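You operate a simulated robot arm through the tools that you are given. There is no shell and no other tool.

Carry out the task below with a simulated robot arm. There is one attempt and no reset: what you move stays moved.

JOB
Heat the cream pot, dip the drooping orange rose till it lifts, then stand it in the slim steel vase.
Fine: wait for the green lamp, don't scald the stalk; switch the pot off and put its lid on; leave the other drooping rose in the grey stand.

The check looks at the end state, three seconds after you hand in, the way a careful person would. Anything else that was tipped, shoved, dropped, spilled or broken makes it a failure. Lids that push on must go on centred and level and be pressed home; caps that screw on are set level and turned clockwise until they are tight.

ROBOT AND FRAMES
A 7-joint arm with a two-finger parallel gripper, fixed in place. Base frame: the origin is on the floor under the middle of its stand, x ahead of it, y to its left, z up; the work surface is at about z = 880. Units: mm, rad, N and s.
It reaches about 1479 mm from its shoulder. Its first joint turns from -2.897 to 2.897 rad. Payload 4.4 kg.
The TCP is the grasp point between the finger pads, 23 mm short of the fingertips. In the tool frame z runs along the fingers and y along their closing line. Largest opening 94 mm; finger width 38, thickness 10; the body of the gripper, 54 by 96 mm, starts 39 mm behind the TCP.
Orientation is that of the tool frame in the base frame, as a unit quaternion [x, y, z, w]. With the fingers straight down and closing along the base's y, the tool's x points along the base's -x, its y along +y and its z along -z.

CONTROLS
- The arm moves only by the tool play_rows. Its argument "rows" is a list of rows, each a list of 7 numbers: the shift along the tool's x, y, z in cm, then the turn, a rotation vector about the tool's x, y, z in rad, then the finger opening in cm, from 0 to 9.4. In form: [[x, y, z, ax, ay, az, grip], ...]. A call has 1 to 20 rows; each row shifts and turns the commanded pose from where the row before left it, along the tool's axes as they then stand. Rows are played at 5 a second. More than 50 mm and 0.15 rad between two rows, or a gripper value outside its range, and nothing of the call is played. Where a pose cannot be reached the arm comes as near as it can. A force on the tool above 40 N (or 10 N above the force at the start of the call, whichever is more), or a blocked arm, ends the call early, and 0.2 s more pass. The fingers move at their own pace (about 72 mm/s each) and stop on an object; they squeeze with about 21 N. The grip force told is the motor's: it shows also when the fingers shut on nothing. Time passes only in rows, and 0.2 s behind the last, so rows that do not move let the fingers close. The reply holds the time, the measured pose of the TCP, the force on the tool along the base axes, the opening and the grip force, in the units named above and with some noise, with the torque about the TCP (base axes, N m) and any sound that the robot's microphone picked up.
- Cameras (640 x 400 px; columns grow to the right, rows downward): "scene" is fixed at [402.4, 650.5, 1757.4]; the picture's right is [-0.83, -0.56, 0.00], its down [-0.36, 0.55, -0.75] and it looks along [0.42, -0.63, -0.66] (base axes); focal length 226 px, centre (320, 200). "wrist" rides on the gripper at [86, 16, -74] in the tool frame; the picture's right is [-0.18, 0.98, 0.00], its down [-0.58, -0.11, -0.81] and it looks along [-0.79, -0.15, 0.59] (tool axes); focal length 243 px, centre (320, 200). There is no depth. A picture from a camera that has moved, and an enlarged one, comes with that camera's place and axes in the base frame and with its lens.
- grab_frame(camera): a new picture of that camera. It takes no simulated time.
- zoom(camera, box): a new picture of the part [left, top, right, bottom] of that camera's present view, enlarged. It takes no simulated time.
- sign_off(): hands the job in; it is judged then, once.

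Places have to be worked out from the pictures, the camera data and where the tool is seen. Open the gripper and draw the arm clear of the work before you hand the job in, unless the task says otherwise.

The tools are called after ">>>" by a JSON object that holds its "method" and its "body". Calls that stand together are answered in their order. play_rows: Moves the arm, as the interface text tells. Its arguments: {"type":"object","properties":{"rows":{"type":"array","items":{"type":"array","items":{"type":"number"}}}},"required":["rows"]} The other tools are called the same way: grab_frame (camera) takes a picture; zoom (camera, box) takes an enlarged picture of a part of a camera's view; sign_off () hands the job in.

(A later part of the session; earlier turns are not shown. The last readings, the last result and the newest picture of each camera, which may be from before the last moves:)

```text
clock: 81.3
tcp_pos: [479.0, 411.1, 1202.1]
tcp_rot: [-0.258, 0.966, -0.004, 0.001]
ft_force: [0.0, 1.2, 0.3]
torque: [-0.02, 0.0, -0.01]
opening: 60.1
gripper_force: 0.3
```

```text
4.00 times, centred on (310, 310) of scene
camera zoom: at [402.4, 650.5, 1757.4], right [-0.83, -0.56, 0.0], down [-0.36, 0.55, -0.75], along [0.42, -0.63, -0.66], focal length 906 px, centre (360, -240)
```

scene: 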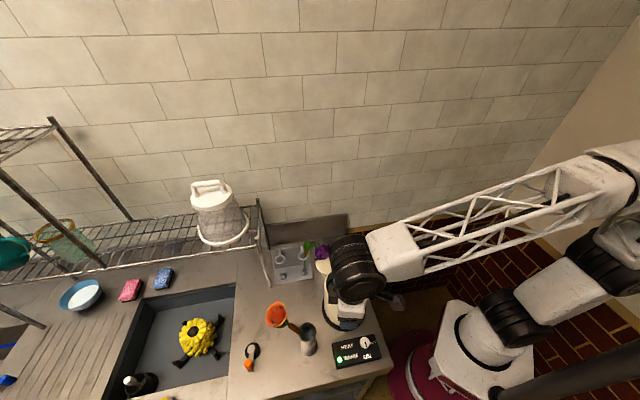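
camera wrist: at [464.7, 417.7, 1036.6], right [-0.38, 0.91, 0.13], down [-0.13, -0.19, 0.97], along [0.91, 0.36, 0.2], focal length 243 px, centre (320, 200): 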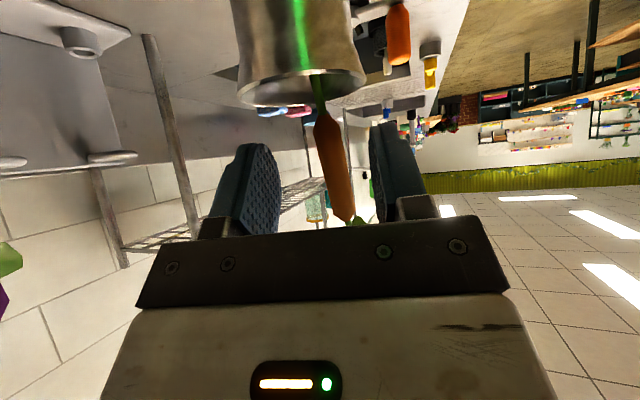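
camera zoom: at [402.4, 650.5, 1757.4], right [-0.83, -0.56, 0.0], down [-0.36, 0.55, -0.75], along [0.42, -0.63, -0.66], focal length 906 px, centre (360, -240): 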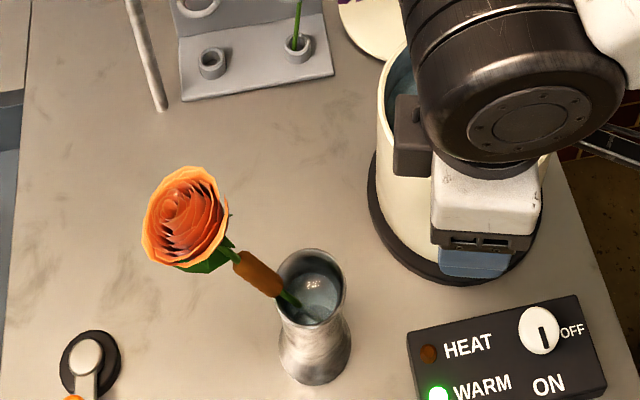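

The rose stands in the vase with bloom up. Now I move over the knob, yawing to match it while descending to about z 1000.

>>> {"method": "play_rows", "body": {"rows": [[3.83, -0.6, 0, 0, 0, 0, 6.0], [3.83, -0.6, 0, 0, 0, 0, 6.0], [0, 0, 1.54, 0, 0, 0.143, 6.0], [0, 0, 1.54, 0, 0, 0.143, 6.0], [0, 0, 1.54, 0, 0, 0.143, 6.0], [0, 0, 1.54, 0, 0, 0.143, 6.0], [0, 0, 1.54, 0, 0, 0.143, 6.0], [0, 0, 1.54, 0, 0, 0.143, 6.0], [0, 0, 1.54, 0, 0, 0.143, 6.0], [0, 0, 1.54, 0, 0, 0.143, 6.0], [0, 0, 1.54, 0, 0, 0.143, 6.0], [0, 0, 1.54, 0, 0, 0.143, 6.0], [0, 0, 1.54, 0, 0, 0.143, 6.0], [0, 0, 1.54, 0, 0, 0.143, 6.0], [0, 0, 1.54, 0, 0, 0.143, 6.0], [0, 0, 0, 0, 0, 0, 6.0], [0, 0, 0, 0, 0, 0, 6.0], [0, 0, 0, 0, 0, 0, 6.0]]}}

>>> {"method": "grab_frame", "body": {"camera": "wrist"}}

>>> {"method": "zoom", "body": {"camera": "scene", "box": [290, 260, 410, 380]}}

```text
clock: 85.1
tcp_pos: [422.1, 360.6, 1002.3]
tcp_rot: [0.62, 0.785, -0.001, 0.004]
ft_force: [0.7, -1.0, 0.2]
torque: [-0.02, 0.0, 0.0]
opening: 60.0
gripper_force: 0.2
```

```text
taken
camera wrist: at [416.7, 447.1, 1076.8], right [1.0, 0.05, 0.0], down [0.02, -0.59, 0.81], along [0.04, -0.81, -0.59], focal length 243 px, centre (320, 200)
```

wrist: 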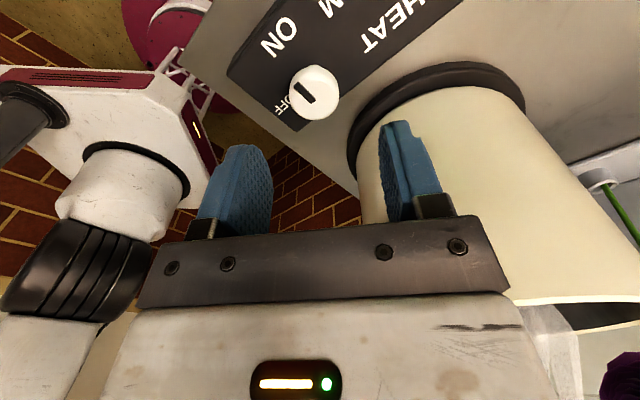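

```text
3.33 times, centred on (350, 320) of scene
camera zoom: at [402.4, 650.5, 1757.4], right [-0.83, -0.56, 0.0], down [-0.36, 0.55, -0.75], along [0.42, -0.63, -0.66], focal length 755 px, centre (220, -200)
```

zoom: 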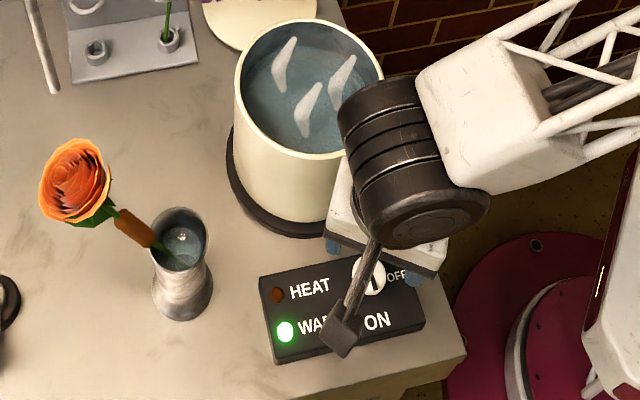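

I zoom on the knob in the wrist view to centre precisely before gripping.

>>> {"method": "zoom", "body": {"camera": "wrist", "box": [240, 40, 400, 140]}}

```text
4.00 times, centred on (320, 90) of wrist
camera zoom: at [416.7, 447.1, 1076.8], right [1.0, 0.05, 0.0], down [0.02, -0.59, 0.81], along [0.04, -0.81, -0.59], focal length 970 px, centre (320, 640)
```

zoom: 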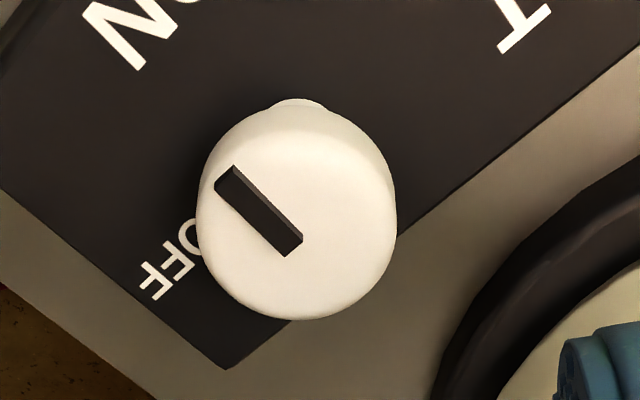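

The knob centre comes out at (418.6, 362.3), agreeing with the earlier grip. I shift to it, lower to z≈938 and settle.

>>> {"method": "play_rows", "body": {"rows": [[0.25, -0.3, 0, 0, 0, 0, 6.0], [0, 0, 2.2, 0, 0, 0, 6.0], [0, 0, 2.2, 0, 0, 0, 6.0], [0, 0, 2.0, 0, 0, 0, 6.0], [0, 0, 0, 0, 0, 0, 6.0], [0, 0, 0, 0, 0, 0, 6.0], [0, 0, 0, 0, 0, 0, 6.0]]}}

>>> {"method": "zoom", "body": {"camera": "wrist", "box": [200, 60, 440, 210]}}

```text
clock: 86.7
tcp_pos: [415.6, 363.0, 940.1]
tcp_rot: [0.62, 0.785, 0.0, 0.004]
ft_force: [0.0, 0.0, 0.8]
torque: [0.01, 0.01, -0.04]
opening: 60.0
gripper_force: 0.1
```

```text
2.67 times, centred on (320, 135) of wrist
camera zoom: at [411.4, 449.1, 1013.7], right [1.0, 0.05, 0.0], down [0.02, -0.59, 0.81], along [0.04, -0.81, -0.59], focal length 647 px, centre (320, 373)
```

zoom: 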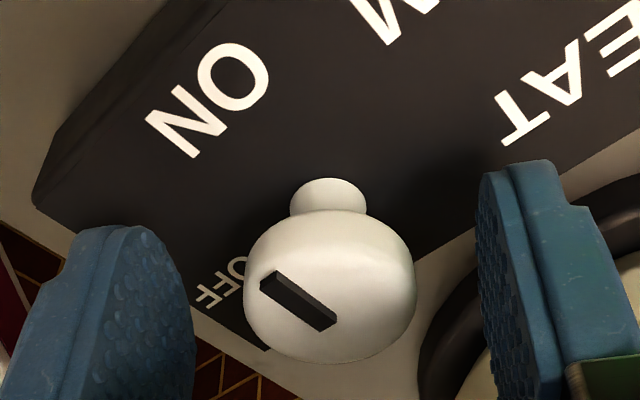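

Now settled at (415.6, 363.0); the knob is about 2.5 mm toward tool +y. I shift that, settle, and close on the knob.

>>> {"method": "play_rows", "body": {"rows": [[-0.1, 0.25, 0, 0, 0, 0, 6.0], [0, 0, 0, 0, 0, 0, 6.0], [0, 0, 0, 0, 0, 0, 6.0], [0, 0, 0, 0, 0, 0, 2.0], [0, 0, 0, 0, 0, 0, 2.0], [0, 0, 0, 0, 0, 0, 2.0]]}}

```text
clock: 88.1
tcp_pos: [419.6, 361.9, 939.6]
tcp_rot: [0.62, 0.785, -0.002, 0.003]
ft_force: [-10.0, -2.1, 6.1]
torque: [0.02, 0.27, -0.04]
opening: 31.4
gripper_force: 45.7
stopped in row 6: the force on the tool passed its limit at 41 N (the readings are from after the stop); the commanded pose is now the measured one
```

Gripped squarely (31 mm). I turn counter-clockwise in small steps toward OFF, checking the side force.

>>> {"method": "play_rows", "body": {"rows": [[0, 0, 0, 0, 0, -0.05, 2.0], [0, 0, 0, 0, 0, -0.05, 2.0], [0, 0, 0, 0, 0, -0.05, 2.0], [0, 0, 0, 0, 0, -0.05, 2.0], [0, 0, 0, 0, 0, -0.05, 2.0], [0, 0, 0, 0, 0, -0.05, 2.0]]}}

```text
clock: 89.2
tcp_pos: [418.6, 362.4, 939.1]
tcp_rot: [0.535, 0.845, -0.003, 0.002]
ft_force: [-10.9, 2.5, 5.6]
torque: [0.02, 0.27, -0.01]
opening: 31.4
gripper_force: 45.3
stopped in row 5: the force on the tool passed its limit at 42 N (the readings are from after the stop); the commanded pose is now the measured one
```

It is turning (12° so far), each stop simply re-centring the hand. I continue.

>>> {"method": "play_rows", "body": {"rows": [[0, 0, 0, 0, 0, -0.05, 2.0], [0, 0, 0, 0, 0, -0.05, 2.0], [0, 0, 0, 0, 0, -0.05, 2.0], [0, 0, 0, 0, 0, -0.05, 2.0], [0, 0, 0, 0, 0, -0.05, 2.0]]}}

```text
clock: 90.3
tcp_pos: [418.8, 361.9, 938.4]
tcp_rot: [0.425, 0.905, -0.003, 0.002]
ft_force: [-29.0, 9.6, 16.2]
torque: [0.05, 0.36, 0.01]
opening: 31.3
gripper_force: 44.9
```

26° turned with a 30 N side load; I relieve it by under a millimetre and continue.

>>> {"method": "play_rows", "body": {"rows": [[0.07, -0.04, 0, 0, 0, 0, 2.0], [0, 0, 0, 0, 0, -0.05, 2.0], [0, 0, 0, 0, 0, -0.05, 2.0], [0, 0, 0, 0, 0, -0.05, 2.0], [0, 0, 0, 0, 0, -0.05, 2.0], [0, 0, 0, 0, 0, -0.05, 2.0], [0, 0, 0, 0, 0, -0.05, 2.0]]}}

```text
clock: 92.0
tcp_pos: [419.6, 363.1, 939.3]
tcp_rot: [0.287, 0.958, -0.002, 0.001]
ft_force: [34.2, -5.4, -13.1]
torque: [-0.04, -0.6, -0.02]
opening: 31.4
gripper_force: 44.8
```

43° turned; the side load flipped to +x, so I relieve 1 mm the other way and continue.

>>> {"method": "play_rows", "body": {"rows": [[-0.09, 0.04, 0, 0, 0, 0, 2.0], [0, 0, 0, 0, 0, -0.05, 2.0], [0, 0, 0, 0, 0, -0.05, 2.0], [0, 0, 0, 0, 0, -0.05, 2.0], [0, 0, 0, 0, 0, -0.05, 2.0], [0, 0, 0, 0, 0, -0.05, 2.0], [0, 0, 0, 0, 0, -0.05, 2.0]]}}

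>>> {"method": "zoom", "body": {"camera": "scene", "box": [310, 320, 400, 380]}}

```text
clock: 93.5
tcp_pos: [419.3, 361.4, 939.0]
tcp_rot: [0.14, 0.99, -0.003, 0.002]
ft_force: [-18.7, 25.5, -8.9]
torque: [0.22, 0.47, -0.03]
opening: 31.2
gripper_force: 45.8
```

```text
6.67 times, centred on (355, 350) of scene
camera zoom: at [402.4, 650.5, 1757.4], right [-0.83, -0.56, 0.0], down [-0.36, 0.55, -0.75], along [0.42, -0.63, -0.66], focal length 1510 px, centre (87, -800)
```

zoom: 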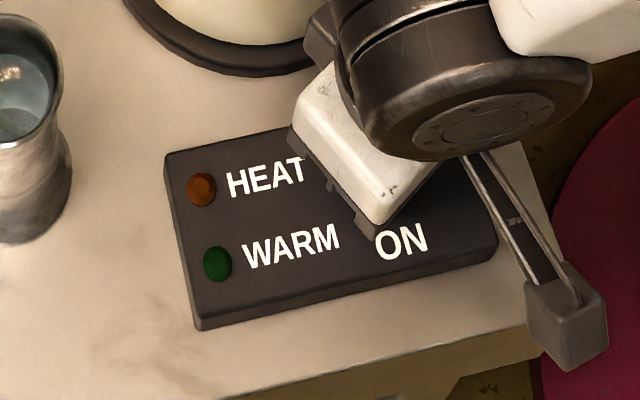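

Both lamps are out, so the pot is off; the pointer is at about 60° of the way. I continue to bring it fully to OFF.

>>> {"method": "play_rows", "body": {"rows": [[0.07, 0.05, 0, 0, 0, 0, 2.0], [0, 0, 0, 0, 0, -0.05, 2.0], [0, 0, 0, 0, 0, -0.05, 2.0], [0, 0, 0, 0, 0, -0.05, 2.0], [0, 0, 0, 0, 0, -0.05, 2.0], [0, 0, 0, 0, 0, -0.05, 2.0], [0, 0, 0, 0, 0, 0, 2.0]]}}

```text
clock: 94.8
tcp_pos: [419.2, 362.2, 939.4]
tcp_rot: [0.036, 0.999, -0.005, 0.0]
ft_force: [4.2, -15.7, 7.9]
torque: [-0.31, -0.22, 0.03]
opening: 31.4
gripper_force: 45.1
stopped in row 6: the force on the tool passed its limit at 47 N (the readings are from after the stop); the commanded pose is now the measured one
```

73° turned; I finish the remaining 17°.

>>> {"method": "play_rows", "body": {"rows": [[0, -0.03, 0, 0, 0, -0.05, 2.0], [0, 0, 0, 0, 0, -0.05, 2.0], [0, 0, 0, 0, 0, -0.05, 2.0], [0, 0, 0, 0, 0, -0.05, 2.0]]}}

```text
clock: 95.8
tcp_pos: [419.4, 362.0, 938.3]
tcp_rot: [-0.064, 0.998, -0.003, 0.001]
ft_force: [3.5, -27.7, 26.1]
torque: [-0.36, -0.54, -0.02]
opening: 31.3
gripper_force: 45.1
```

84° turned; I relieve the side load and do the last 6°, then check the pointer.

>>> {"method": "play_rows", "body": {"rows": [[0, -0.06, 0, 0, 0, 0, 2.0], [0, 0, 0, 0, 0, -0.05, 2.0], [0, 0, 0, 0, 0, -0.05, 2.0], [0, 0, 0, 0, 0, -0.01, 2.0]]}}

>>> {"method": "grab_frame", "body": {"camera": "wrist"}}

```text
clock: 96.8
tcp_pos: [419.9, 362.9, 938.1]
tcp_rot: [-0.119, 0.993, -0.004, 0.001]
ft_force: [15.1, 4.9, 6.0]
torque: [0.41, -1.0, 0.03]
opening: 31.7
gripper_force: 44.7
```

```text
taken
camera wrist: at [330.2, 356.7, 1013.8], right [-0.05, 1.0, -0.01], down [0.59, 0.04, 0.81], along [0.81, 0.04, -0.59], focal length 243 px, centre (320, 200)
```

wrist: 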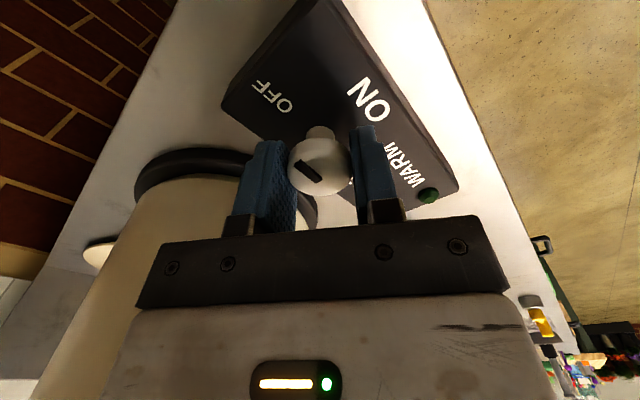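

The pointer is back at OFF (hand back at its starting yaw). I release the knob, rise clear and confirm the panel.

>>> {"method": "play_rows", "body": {"rows": [[0, 0, 0, 0, 0, 0, 4.0], [0, 0, 0, 0, 0, 0, 6.0], [0, 0, 0, 0, 0, 0, 6.0], [0, 0, -3.0, 0, 0, 0, 6.0], [0, 0, -4.5, 0, 0, 0, 6.0], [0, 0, -4.5, 0, 0, 0, 6.0], [0, 0, -4.5, 0, 0, 0, 6.0], [0, 0, -4.5, 0, 0, 0, 6.0], [0, 0, 0, 0, 0, 0, 6.0]]}}

>>> {"method": "grab_frame", "body": {"camera": "wrist"}}

>>> {"method": "grab_frame", "body": {"camera": "scene"}}

```text
clock: 98.8
tcp_pos: [420.8, 362.7, 1147.6]
tcp_rot: [-0.117, 0.993, -0.004, 0.0]
ft_force: [-0.2, -0.8, 0.1]
torque: [0.0, 0.01, 0.02]
opening: 60.0
gripper_force: 0.1
```

```text
taken
camera wrist: at [331.2, 358.0, 1221.4], right [-0.05, 1.0, -0.01], down [0.59, 0.04, 0.81], along [0.81, 0.04, -0.59], focal length 243 px, centre (320, 200)
```

wrist: 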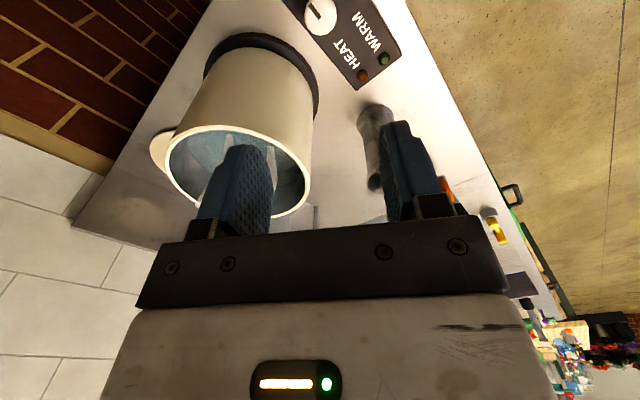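

```text
taken
```

scene: 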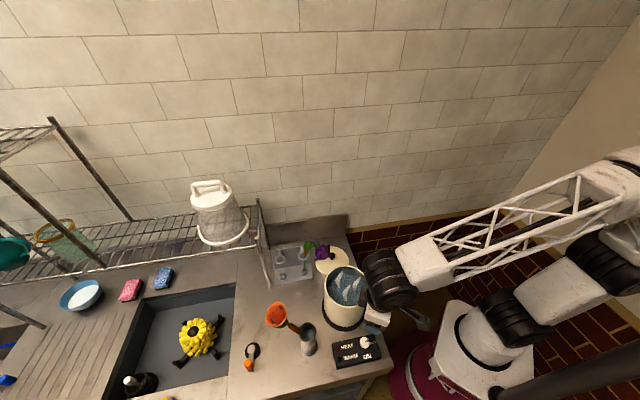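

Panel shows OFF with both lamps out. I zoom on the pot's rim from here to fix its centre accurately for the lid.

>>> {"method": "zoom", "body": {"camera": "wrist", "box": [150, 105, 330, 225]}}

>>> {"method": "zoom", "body": {"camera": "scene", "box": [310, 240, 390, 300]}}

```text
3.33 times, centred on (240, 165) of wrist
camera zoom: at [331.2, 358.0, 1221.4], right [-0.05, 1.0, -0.01], down [0.59, 0.04, 0.81], along [0.81, 0.04, -0.59], focal length 809 px, centre (587, 317)
```

zoom: 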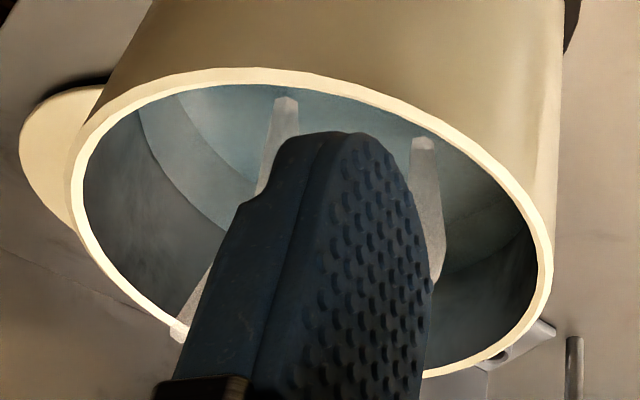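

```text
6.67 times, centred on (350, 270) of scene
camera zoom: at [402.4, 650.5, 1757.4], right [-0.83, -0.56, 0.0], down [-0.36, 0.55, -0.75], along [0.42, -0.63, -0.66], focal length 1510 px, centre (120, -267)
```

zoom: 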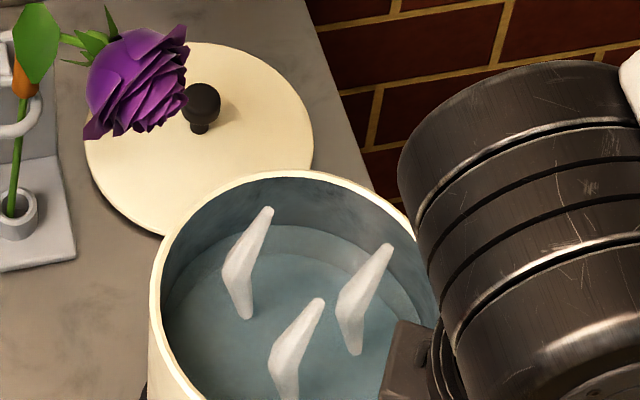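

Noted: the purple bloom leans a bit nearer the lid than at the start, so I need care there. I move to a viewpoint where the wrist camera sees the lid, its knob and the purple bloom.

>>> {"method": "play_rows", "body": {"rows": [[-1.479, -3.8, 0, 0, 0, 0, 7.0], [-1.479, -3.8, 0, 0, 0, 0, 7.0], [-1.479, -3.8, 0, 0, 0, 0, 7.0], [-1.479, -3.8, 0, 0, 0, 0, 7.0], [-1.479, -3.8, 0, 0, 0, 0, 7.0], [-1.479, -3.8, 0, 0, 0, 0, 7.0], [-1.479, -3.8, 0, 0, 0, 0, 7.0], [0, 0, 0, 0, 0, 0, 7.0], [0, 0, 0, 0, 0, 0, 7.0], [0, 0, 0, 0, 0, 0, 7.0]]}}

>>> {"method": "grab_frame", "body": {"camera": "wrist"}}

>>> {"method": "zoom", "body": {"camera": "scene", "box": [270, 200, 410, 310]}}

```text
clock: 101.0
tcp_pos: [582.0, 129.8, 1149.2]
tcp_rot: [-0.118, 0.993, -0.005, 0.0]
ft_force: [0.4, 1.2, 0.2]
torque: [0.0, -0.04, 0.0]
opening: 69.9
gripper_force: 0.0
```

```text
taken
camera wrist: at [493.5, 124.6, 1223.8], right [-0.05, 1.0, -0.01], down [0.59, 0.04, 0.81], along [0.81, 0.04, -0.59], focal length 243 px, centre (320, 200)
```

wrist: 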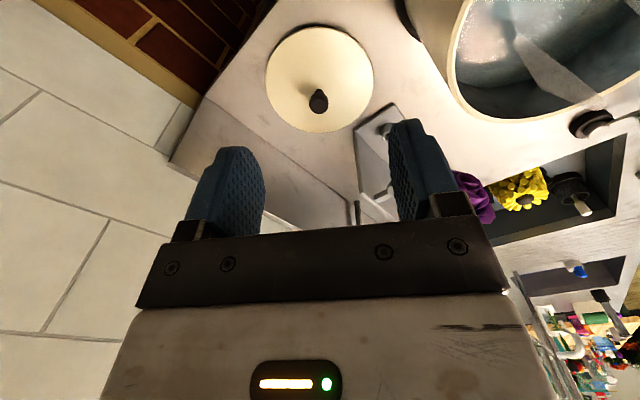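

```text
3.64 times, centred on (340, 255) of scene
camera zoom: at [402.4, 650.5, 1757.4], right [-0.83, -0.56, 0.0], down [-0.36, 0.55, -0.75], along [0.42, -0.63, -0.66], focal length 824 px, centre (247, 0)
```

zoom: 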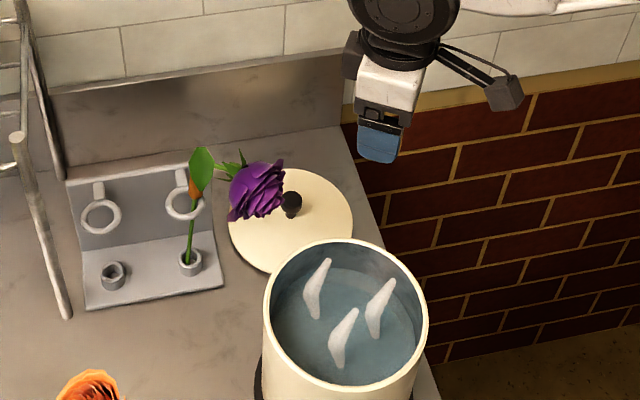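

I zoom on the lid and its knob in the wrist view.

>>> {"method": "zoom", "body": {"camera": "wrist", "box": [250, 20, 390, 140]}}

>>> {"method": "zoom", "body": {"camera": "scene", "box": [315, 235, 355, 275]}}

```text
3.33 times, centred on (320, 80) of wrist
camera zoom: at [493.5, 124.6, 1223.8], right [-0.05, 1.0, -0.01], down [0.59, 0.04, 0.81], along [0.81, 0.04, -0.59], focal length 809 px, centre (320, 600)
```

zoom: 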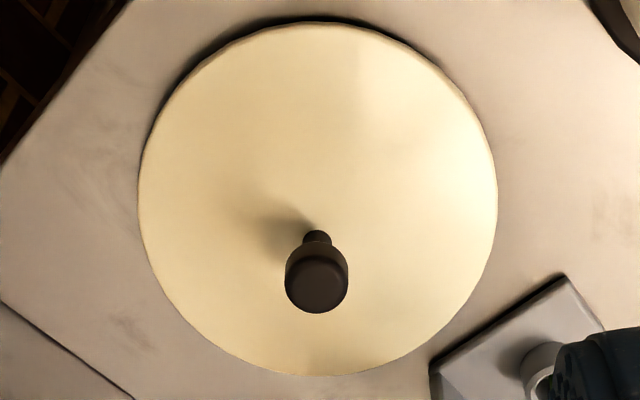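

```text
10.00 times, centred on (335, 255) of scene
camera zoom: at [402.4, 650.5, 1757.4], right [-0.83, -0.56, 0.0], down [-0.36, 0.55, -0.75], along [0.42, -0.63, -0.66], focal length 2265 px, centre (170, -350)
```

zoom: 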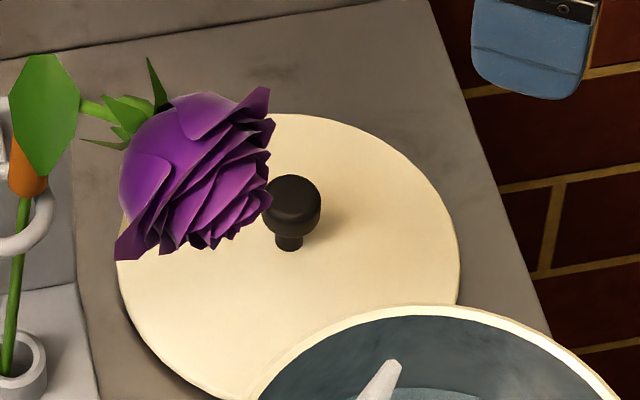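

The lid's knob axis is at about (686, 132) with its head top at z 926 and the lid plate near z 886; the purple bloom is about 22 mm clear of a vertical lift. I move over the knob and descend to z≈965 for a check.

>>> {"method": "play_rows", "body": {"rows": [[-3.39, -0.727, 0, 0, 0, 0, 7.0], [-3.39, -0.727, 0, 0, 0, 0, 7.0], [-3.39, -0.727, 0, 0, 0, 0, 7.0], [0, 0, 4.6, 0, 0, 0, 6.0], [0, 0, 4.6, 0, 0, 0, 6.0], [0, 0, 4.6, 0, 0, 0, 6.0], [0, 0, 4.6, 0, 0, 0, 6.0], [0, 0, 0, 0, 0, 0, 6.0], [0, 0, 0, 0, 0, 0, 6.0], [0, 0, 0, 0, 0, 0, 6.0]]}}

>>> {"method": "zoom", "body": {"camera": "wrist", "box": [200, 60, 440, 210]}}

>>> {"method": "zoom", "body": {"camera": "scene", "box": [270, 200, 410, 310]}}

```text
clock: 103.2
tcp_pos: [688.9, 129.8, 971.2]
tcp_rot: [-0.119, 0.993, -0.004, 0.0]
ft_force: [-0.6, -0.8, -0.3]
torque: [-0.02, 0.0, 0.03]
opening: 59.9
gripper_force: 0.0
```

```text
2.67 times, centred on (320, 135) of wrist
camera zoom: at [599.7, 123.9, 1045.9], right [-0.05, 1.0, -0.01], down [0.59, 0.04, 0.81], along [0.81, 0.04, -0.59], focal length 647 px, centre (320, 373)
```

zoom: 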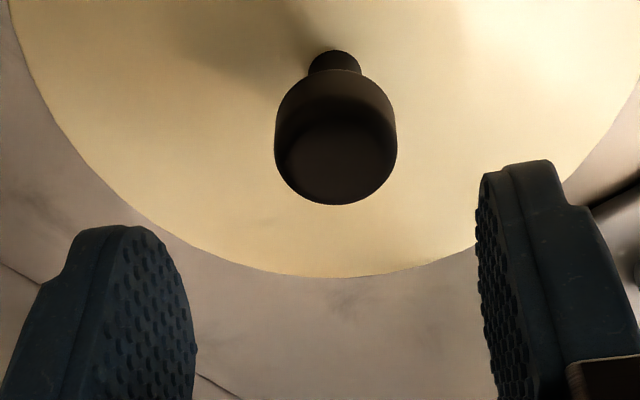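

```text
3.64 times, centred on (340, 255) of scene
camera zoom: at [402.4, 650.5, 1757.4], right [-0.83, -0.56, 0.0], down [-0.36, 0.55, -0.75], along [0.42, -0.63, -0.66], focal length 824 px, centre (247, 0)
```

zoom: 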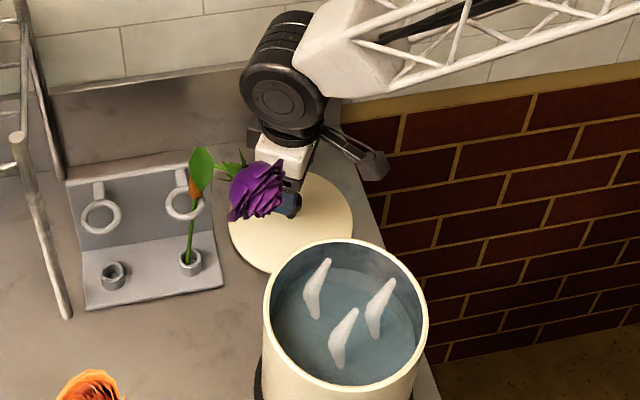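

The knob is about 4 mm toward tool +y. I correct, lower to z≈917 and settle before closing.

>>> {"method": "play_rows", "body": {"rows": [[0, 0.4, 0, 0, 0, 0, 6.0], [0, 0, 2.0, 0, 0, 0, 6.0], [0, 0, 2.0, 0, 0, 0, 6.0], [0, 0, 1.4, 0, 0, 0, 6.0], [0, 0, 0, 0, 0, 0, 6.0], [0, 0, 0, 0, 0, 0, 6.0], [0, 0, 0, 0, 0, 0, 6.0]]}}

>>> {"method": "zoom", "body": {"camera": "wrist", "box": [200, 60, 440, 210]}}

```text
clock: 104.3
tcp_pos: [687.7, 133.4, 922.8]
tcp_rot: [-0.119, 0.993, -0.004, 0.005]
ft_force: [0.8, -0.2, 3.2]
torque: [0.08, 0.05, -0.06]
opening: 60.0
gripper_force: 0.7
stopped in row 5: the force on the tool passed its limit at 58 N (the readings are from after the stop); the commanded pose is now the measured one
```

```text
2.67 times, centred on (320, 135) of wrist
camera zoom: at [597.9, 128.5, 996.2], right [-0.05, 1.0, -0.01], down [0.58, 0.04, 0.81], along [0.81, 0.04, -0.58], focal length 647 px, centre (320, 373)
```

zoom: 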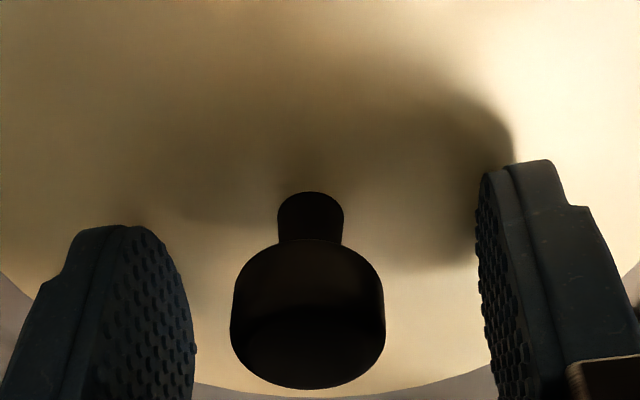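

The fingertips touched the lid's surface (plate is nearer z 900 around the knob), so the hand stopped. I raise 4 mm, shift 1 mm back in tool −y, and close on the knob.

>>> {"method": "play_rows", "body": {"rows": [[0, 0, -0.4, 0, 0, 0, 6.0], [0, -0.1, 0, 0, 0, 0, 6.0], [0, 0, 0, 0, 0, 0, 6.0], [0, 0, 0, 0, 0, 0, 1.5], [0, 0, 0, 0, 0, 0, 1.5], [0, 0, 0, 0, 0, 0, 1.5], [0, 0, 0, 0, 0, 0, 1.5]]}}

>>> {"method": "zoom", "body": {"camera": "wrist", "box": [200, 60, 440, 210]}}

>>> {"method": "zoom", "body": {"camera": "scene", "box": [270, 200, 410, 310]}}

```text
clock: 105.9
tcp_pos: [687.0, 133.0, 925.2]
tcp_rot: [-0.119, 0.993, -0.004, 0.004]
ft_force: [-0.5, -0.2, 0.0]
torque: [-0.09, 0.0, 0.02]
opening: 25.3
gripper_force: 20.7
```

```text
2.67 times, centred on (320, 135) of wrist
camera zoom: at [598.0, 127.3, 999.9], right [-0.05, 1.0, -0.01], down [0.58, 0.04, 0.81], along [0.81, 0.04, -0.58], focal length 647 px, centre (320, 373)
```

zoom: 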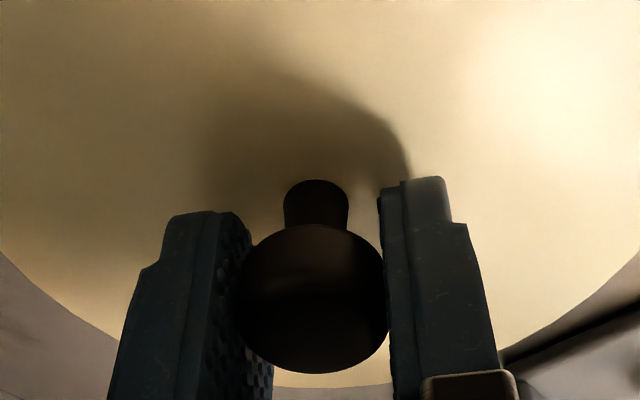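

```text
3.64 times, centred on (340, 255) of scene
camera zoom: at [402.4, 650.5, 1757.4], right [-0.83, -0.56, 0.0], down [-0.36, 0.55, -0.75], along [0.42, -0.63, -0.66], focal length 824 px, centre (247, 0)
```

zoom: 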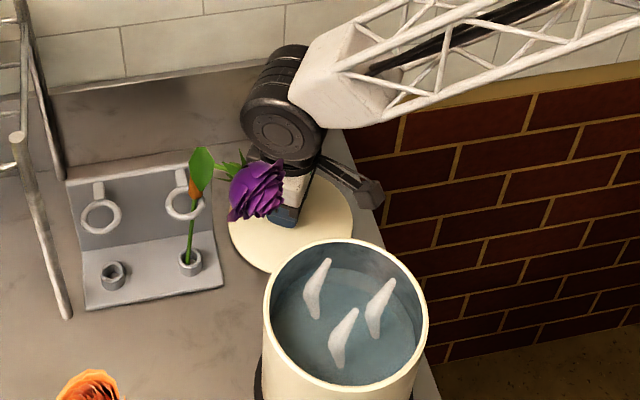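

The lid's knob is held at 25 mm. I lift the lid gently straight up and check that it hangs level.

>>> {"method": "play_rows", "body": {"rows": [[0, 0, -1.0, 0, 0, 0, 1.5], [0, 0, -2.0, 0, 0, 0, 1.5], [0, 0, -3.0, 0, 0, 0, 1.5], [0, 0, -3.5, 0, 0, 0, 1.5], [0, 0, -3.5, 0, 0, 0, 1.5], [0, 0, 0, 0, 0, 0, 1.5]]}}

>>> {"method": "zoom", "body": {"camera": "scene", "box": [270, 200, 410, 310]}}

>>> {"method": "grab_frame", "body": {"camera": "wrist"}}

```text
clock: 107.3
tcp_pos: [683.0, 131.3, 1053.4]
tcp_rot: [-0.119, 0.993, -0.004, 0.004]
ft_force: [0.5, -0.5, -2.0]
torque: [0.02, -0.02, -0.02]
opening: 24.8
gripper_force: 20.9
```

```text
3.64 times, centred on (340, 255) of scene
camera zoom: at [402.4, 650.5, 1757.4], right [-0.83, -0.56, 0.0], down [-0.36, 0.55, -0.75], along [0.42, -0.63, -0.66], focal length 824 px, centre (247, 0)
```

zoom: 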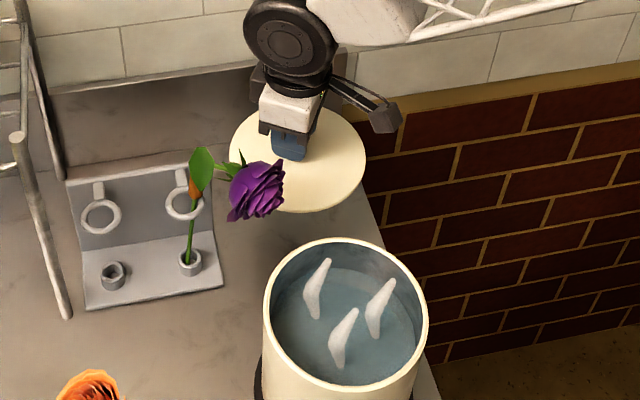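

```text
taken
camera wrist: at [594.6, 125.7, 1128.0], right [-0.05, 1.0, -0.01], down [0.58, 0.04, 0.81], along [0.81, 0.04, -0.59], focal length 243 px, centre (320, 200)
```

wrist: 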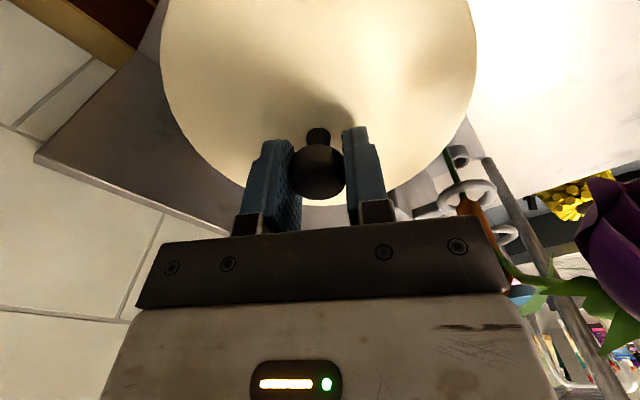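

The lid hangs level; its centre is about 5 mm toward tool +x from the TCP. I carry it away from the purple bloom first (−x), raise, then move it over the pot, whose centre I judge at (537.5, 283).

>>> {"method": "play_rows", "body": {"rows": [[3.95, 0.68, 0, 0, 0, 0, 1.5], [3.95, 0.68, 0, 0, 0, 0, 1.5], [0, 0, -4.0, 0, 0, 0, 1.5], [0, 0, -4.0, 0, 0, 0, 1.5], [0.565, 4.19, 0, 0, 0, 0, 1.5], [0.565, 4.19, 0, 0, 0, 0, 1.5], [0.565, 4.19, 0, 0, 0, 0, 1.5], [0.565, 4.19, 0, 0, 0, 0, 1.5], [0, 0, 0, 0, 0, 0, 1.5], [0, 0, 0, 0, 0, 0, 1.5], [0, 0, 0, 0, 0, 0, 1.5]]}}

>>> {"method": "zoom", "body": {"camera": "scene", "box": [290, 230, 410, 350]}}

>>> {"method": "grab_frame", "body": {"camera": "wrist"}}

```text
clock: 109.7
tcp_pos: [543.6, 285.4, 1136.0]
tcp_rot: [-0.119, 0.993, -0.004, 0.004]
ft_force: [-0.3, -1.2, -1.7]
torque: [0.03, -0.03, -0.02]
opening: 25.2
gripper_force: 20.6
```

```text
3.33 times, centred on (350, 290) of scene
camera zoom: at [402.4, 650.5, 1757.4], right [-0.83, -0.56, 0.0], down [-0.36, 0.55, -0.75], along [0.42, -0.63, -0.66], focal length 755 px, centre (220, -100)
```

zoom: 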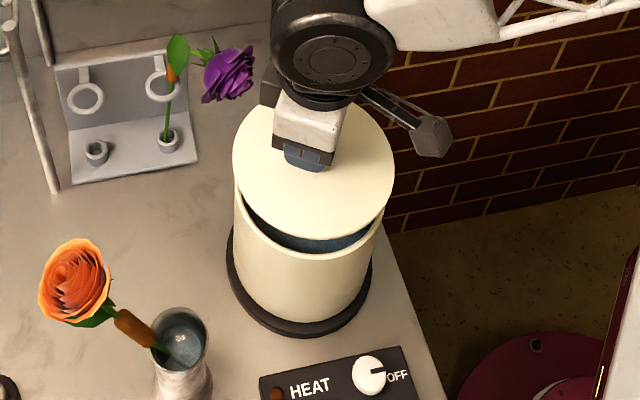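

```text
taken
camera wrist: at [453.4, 279.4, 1211.0], right [-0.05, 1.0, -0.01], down [0.58, 0.04, 0.81], along [0.81, 0.04, -0.58], focal length 243 px, centre (320, 200)
```

wrist: 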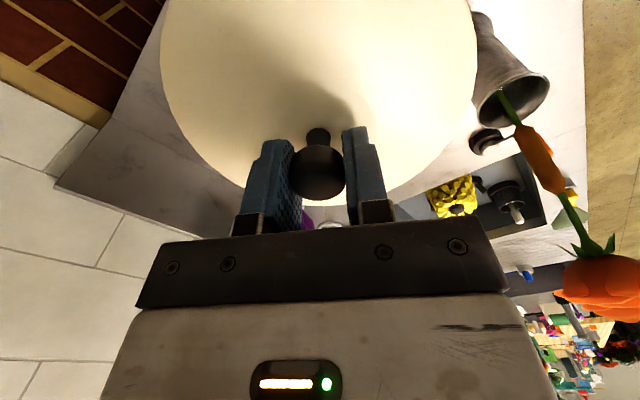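

The lid is over the pot. I zoom in to compare lid and pot edges before lowering.

>>> {"method": "zoom", "body": {"camera": "scene", "box": [320, 255, 375, 325]}}

>>> {"method": "zoom", "body": {"camera": "wrist", "box": [150, 90, 490, 220]}}

```text
5.71 times, centred on (348, 290) of scene
camera zoom: at [402.4, 650.5, 1757.4], right [-0.83, -0.56, 0.0], down [-0.36, 0.55, -0.75], along [0.42, -0.63, -0.66], focal length 1294 px, centre (163, -314)
```

zoom: 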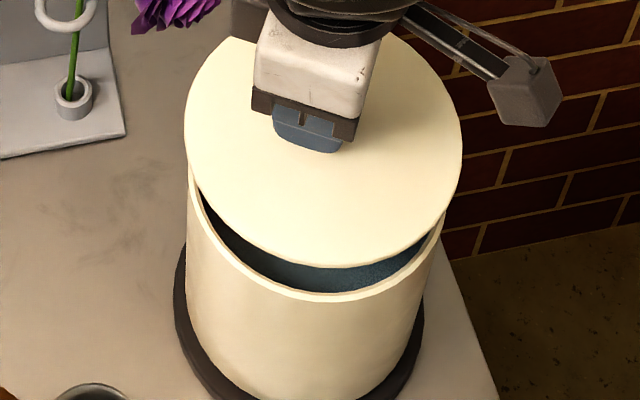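

```text
1.88 times, centred on (320, 155) of wrist
camera zoom: at [453.4, 279.4, 1211.0], right [-0.05, 1.0, -0.01], down [0.58, 0.04, 0.81], along [0.81, 0.04, -0.58], focal length 457 px, centre (320, 285)
```

zoom: 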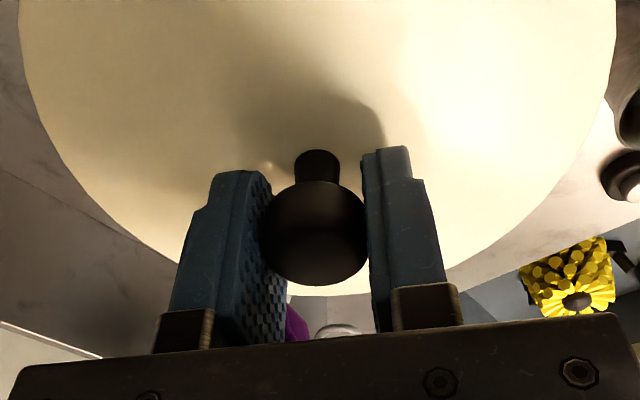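

Lid and pot edges line up within about a millimetre. I lower to just above the rim, then continue in small steps until contact.

>>> {"method": "play_rows", "body": {"rows": [[0, 0, 1.5, 0, 0, 0, 1.5], [0, 0, 1.3, 0, 0, 0, 1.5], [0, 0, 0, 0, 0, 0, 1.5], [0, 0, 0, 0, 0, 0, 1.5]]}}

>>> {"method": "zoom", "body": {"camera": "scene", "box": [320, 255, 375, 325]}}

```text
clock: 110.7
tcp_pos: [544.3, 285.8, 1105.8]
tcp_rot: [-0.118, 0.993, -0.005, 0.004]
ft_force: [0.1, -0.1, -1.2]
torque: [-0.02, 0.01, 0.0]
opening: 25.3
gripper_force: 20.8
```

```text
5.71 times, centred on (348, 290) of scene
camera zoom: at [402.4, 650.5, 1757.4], right [-0.83, -0.56, 0.0], down [-0.36, 0.55, -0.75], along [0.42, -0.63, -0.66], focal length 1294 px, centre (163, -314)
```

zoom: 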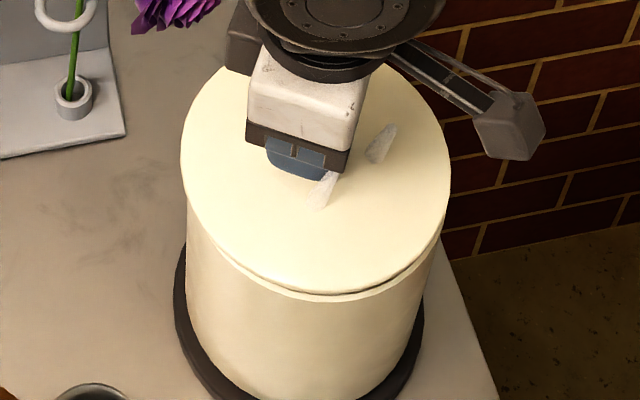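

The lid hovers a few mm over the rim, well aligned. I lower in 3 mm steps, watching for contact.

>>> {"method": "play_rows", "body": {"rows": [[0, 0, 0.3, 0, 0, 0, 1.5], [0, 0, 0.3, 0, 0, 0, 1.5], [0, 0, 0.2, 0, 0, 0, 1.5], [0, 0, 0, 0, 0, 0, 1.5]]}}

>>> {"method": "zoom", "body": {"camera": "scene", "box": [320, 255, 375, 325]}}

```text
clock: 111.7
tcp_pos: [543.7, 286.2, 1097.8]
tcp_rot: [-0.119, 0.993, -0.005, 0.004]
ft_force: [0.4, 0.0, -2.3]
torque: [0.0, -0.05, 0.03]
opening: 25.0
gripper_force: 21.0
```

```text
5.71 times, centred on (348, 290) of scene
camera zoom: at [402.4, 650.5, 1757.4], right [-0.83, -0.56, 0.0], down [-0.36, 0.55, -0.75], along [0.42, -0.63, -0.66], focal length 1294 px, centre (163, -314)
```

zoom: 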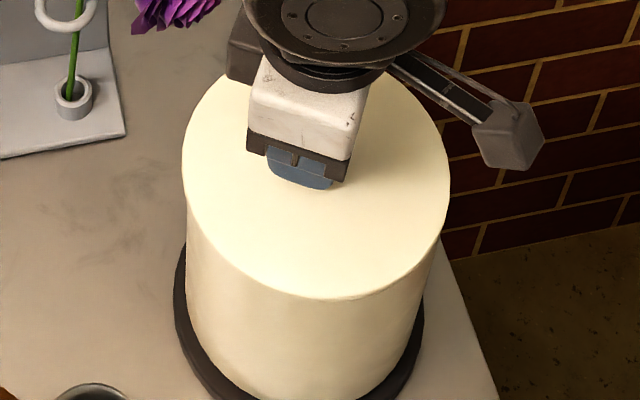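

Still no contact force; I continue down in 2–3 mm steps.

>>> {"method": "play_rows", "body": {"rows": [[0, 0, 0.2, 0, 0, 0, 1.5], [0, 0, 0.2, 0, 0, 0, 1.5], [0, 0, 0, 0, 0, 0, 1.5]]}}

```text
clock: 112.5
tcp_pos: [544.4, 285.7, 1095.1]
tcp_rot: [-0.118, 0.993, -0.004, 0.004]
ft_force: [-1.8, -11.1, 13.3]
torque: [-0.03, -0.23, 0.07]
opening: 25.0
gripper_force: 21.3
```

First contact at z 1095 with an 11 N push toward −y, so the lid is a touch too far in +y. I lift 1 mm, shift about 1.8 mm toward (−x, −y) and lower again.

>>> {"method": "play_rows", "body": {"rows": [[0, 0, -0.2, 0, 0, 0, 1.5], [0.13, -0.12, 0, 0, 0, 0, 1.5], [0, 0, 0, 0, 0, 0, 1.5], [0, 0, 0.2, 0, 0, 0, 1.5], [0, 0, 0.1, 0, 0, 0, 1.5], [0, 0, 0, 0, 0, 0, 1.5]]}}

```text
clock: 113.9
tcp_pos: [542.3, 285.8, 1092.3]
tcp_rot: [-0.118, 0.993, -0.004, 0.003]
ft_force: [-4.5, -0.8, 14.0]
torque: [-0.05, -0.01, 0.02]
opening: 24.7
gripper_force: 21.1
```

It went 3 mm deeper with little side force. I press on in 1–2 mm steps.

>>> {"method": "play_rows", "body": {"rows": [[0.03, 0, 0.15, 0, 0, 0, 1.5], [0, 0, 0.1, 0, 0, 0, 1.5], [0, 0, 0, 0, 0, 0, 1.5]]}}

>>> {"method": "zoom", "body": {"camera": "scene", "box": [320, 255, 375, 325]}}

```text
clock: 114.5
tcp_pos: [543.5, 286.4, 1093.2]
tcp_rot: [-0.118, 0.993, -0.003, 0.007]
ft_force: [-1.0, -0.6, 3.7]
torque: [0.28, 0.01, -0.01]
opening: 24.8
gripper_force: 20.9
stopped in row 3: the force on the tool passed its limit at 44 N (the readings are from after the stop); the commanded pose is now the measured one
```

```text
5.71 times, centred on (348, 290) of scene
camera zoom: at [402.4, 650.5, 1757.4], right [-0.83, -0.56, 0.0], down [-0.36, 0.55, -0.75], along [0.42, -0.63, -0.66], focal length 1294 px, centre (163, -314)
```

zoom: 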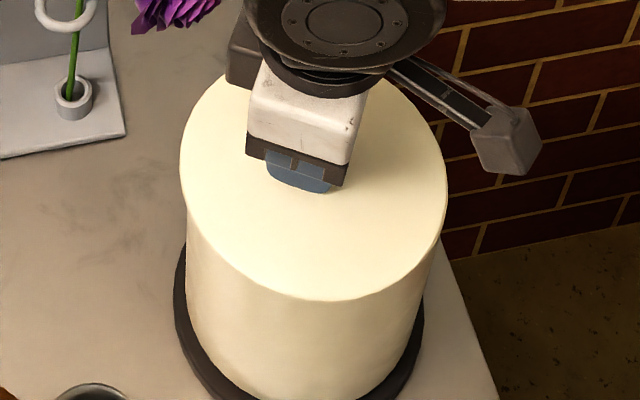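

The press reached 44 N at z≈1093. I zoom tightly on the near rim and both sides to see whether the lid is seated flush and level.

>>> {"method": "zoom", "body": {"camera": "scene", "box": [320, 290, 375, 315]}}

>>> {"method": "zoom", "body": {"camera": "scene", "box": [318, 265, 342, 300]}}

>>> {"method": "zoom", "body": {"camera": "scene", "box": [352, 265, 376, 300]}}

```text
11.64 times, centred on (348, 302) of scene
camera zoom: at [402.4, 650.5, 1757.4], right [-0.83, -0.56, 0.0], down [-0.36, 0.55, -0.75], along [0.42, -0.63, -0.66], focal length 2636 px, centre (0, -993)
```

zoom: 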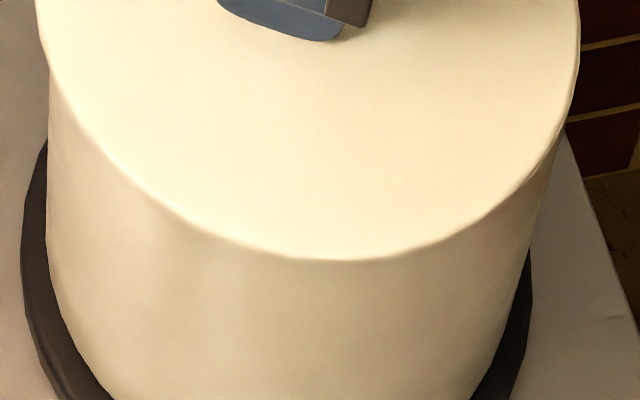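

```text
11.43 times, centred on (330, 282) of scene
camera zoom: at [402.4, 650.5, 1757.4], right [-0.83, -0.56, 0.0], down [-0.36, 0.55, -0.75], along [0.42, -0.63, -0.66], focal length 2589 px, centre (206, -743)
```

zoom: 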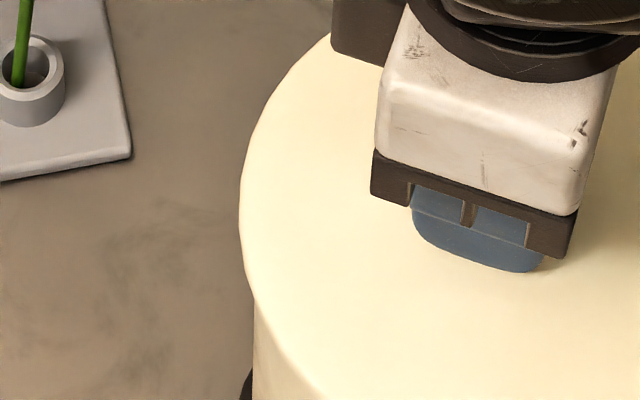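

```text
11.43 times, centred on (364, 282) of scene
camera zoom: at [402.4, 650.5, 1757.4], right [-0.83, -0.56, 0.0], down [-0.36, 0.55, -0.75], along [0.42, -0.63, -0.66], focal length 2589 px, centre (-183, -743)
```

zoom: 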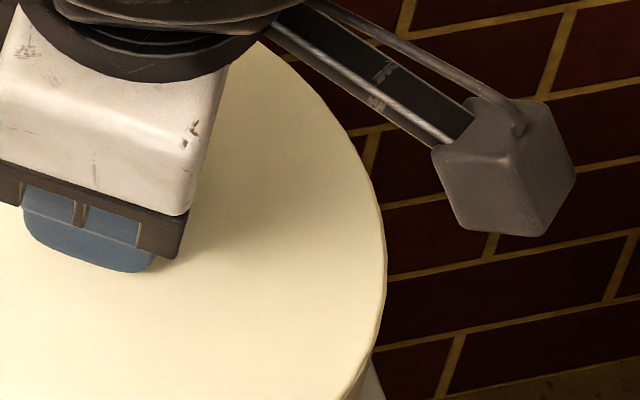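

The lid looks flush on the rim. To press it home evenly I release the knob, rise, and then push on the knob's top with closed fingers; first the release.

>>> {"method": "play_rows", "body": {"rows": [[0, 0, 0, 0, 0, 0, 3.5], [0, 0, 0, 0, 0, 0, 5.0], [0, 0, -2.0, 0, 0, 0, 5.0], [0, 0, -3.0, 0, 0, 0, 5.0], [0, 0, -3.0, 0, 0, 0, 2.0], [0, 0, 0, 0, 0, 0, 0.0], [0, 0, 0, 0, 0, 0, 0.0]]}}

>>> {"method": "zoom", "body": {"camera": "wrist", "box": [140, 0, 480, 212]}}

>>> {"method": "zoom", "body": {"camera": "scene", "box": [315, 245, 380, 315]}}

```text
clock: 116.1
tcp_pos: [542.0, 285.8, 1172.3]
tcp_rot: [-0.119, 0.993, -0.003, 0.005]
ft_force: [0.5, 1.2, 1.1]
torque: [0.01, 0.03, -0.03]
opening: 0.1
gripper_force: 21.3
```

```text
1.88 times, centred on (310, 106) of wrist
camera zoom: at [452.3, 281.3, 1246.2], right [-0.05, 1.0, -0.01], down [0.58, 0.03, 0.81], along [0.81, 0.04, -0.58], focal length 457 px, centre (339, 377)
```

zoom: 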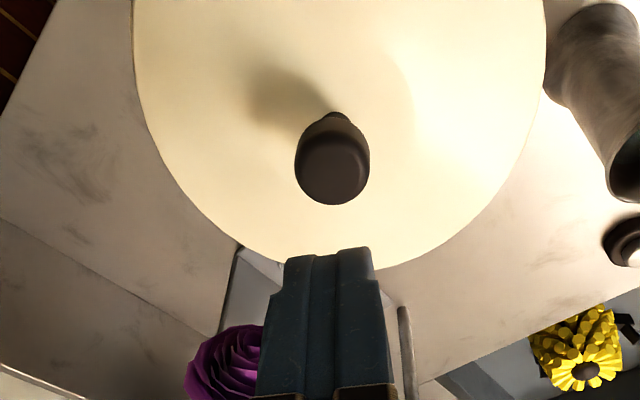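

```text
5.71 times, centred on (348, 280) of scene
camera zoom: at [402.4, 650.5, 1757.4], right [-0.83, -0.56, 0.0], down [-0.36, 0.55, -0.75], along [0.42, -0.63, -0.66], focal length 1294 px, centre (163, -257)
```

zoom: 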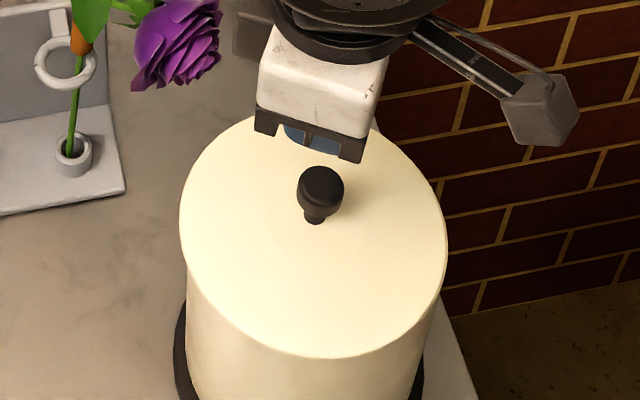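

The lid sits evenly on the pot. I centre the closed fingertips over the knob and descend to just above it for the final press.

>>> {"method": "play_rows", "body": {"rows": [[0.35, -0.08, 0, 0, 0, 0, 0.0], [0, 0, 2.4, 0, 0, 0, 0.0], [0, 0, 2.3, 0, 0, 0, 0.0], [0, 0, 0, 0, 0, 0, 0.0], [0, 0, 0, 0, 0, 0, 0.0]]}}

>>> {"method": "grab_frame", "body": {"camera": "wrist"}}

>>> {"method": "zoom", "body": {"camera": "scene", "box": [315, 245, 380, 315]}}

```text
clock: 117.3
tcp_pos: [539.8, 284.2, 1125.8]
tcp_rot: [-0.119, 0.993, -0.003, 0.006]
ft_force: [-0.3, 0.4, 0.8]
torque: [0.03, 0.03, -0.01]
opening: 0.0
gripper_force: 20.9
```

```text
taken
camera wrist: at [450.5, 278.8, 1199.1], right [-0.05, 1.0, -0.01], down [0.58, 0.03, 0.81], along [0.81, 0.04, -0.58], focal length 243 px, centre (320, 200)
```

wrist: 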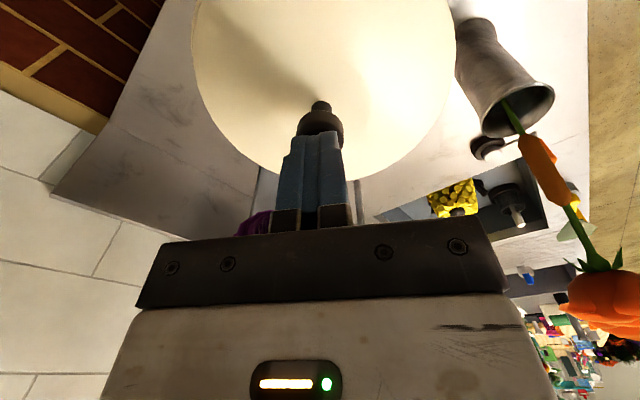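

```text
5.71 times, centred on (348, 280) of scene
camera zoom: at [402.4, 650.5, 1757.4], right [-0.83, -0.56, 0.0], down [-0.36, 0.55, -0.75], along [0.42, -0.63, -0.66], focal length 1294 px, centre (163, -257)
```

zoom: 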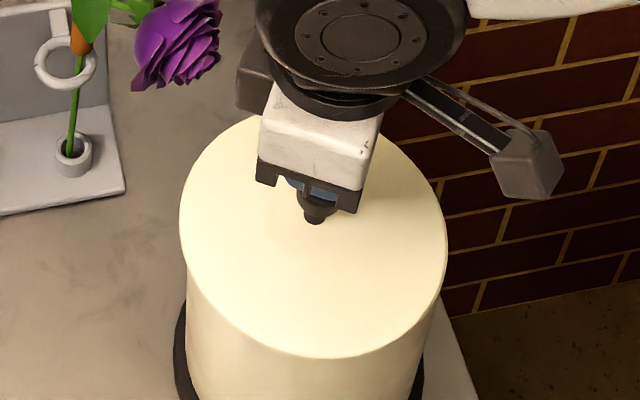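

The closed tips are centred over the knob. I press down in small steps until the force limit.

>>> {"method": "play_rows", "body": {"rows": [[0, 0, 0.4, 0, 0, 0, 0.0], [0, 0, 0.2, 0, 0, 0, 0.0], [0, 0, 0.15, 0, 0, 0, 0.0], [0, 0, 0.15, 0, 0, 0, 0.0], [0, 0, 0.1, 0, 0, 0, 0.0], [0, 0, 0.1, 0, 0, 0, 0.0], [0, 0, 0.1, 0, 0, 0, 0.0], [0, 0, 0.1, 0, 0, 0, 0.0]]}}

```text
clock: 117.7
tcp_pos: [540.7, 284.3, 1125.5]
tcp_rot: [-0.119, 0.993, -0.002, 0.008]
ft_force: [-5.6, -1.7, 8.7]
torque: [0.02, 0.09, 0.03]
opening: 0.2
gripper_force: 21.1
stopped in row 2: the force on the tool passed its limit at 47 N (the readings are from after the stop); the commanded pose is now the measured one
```

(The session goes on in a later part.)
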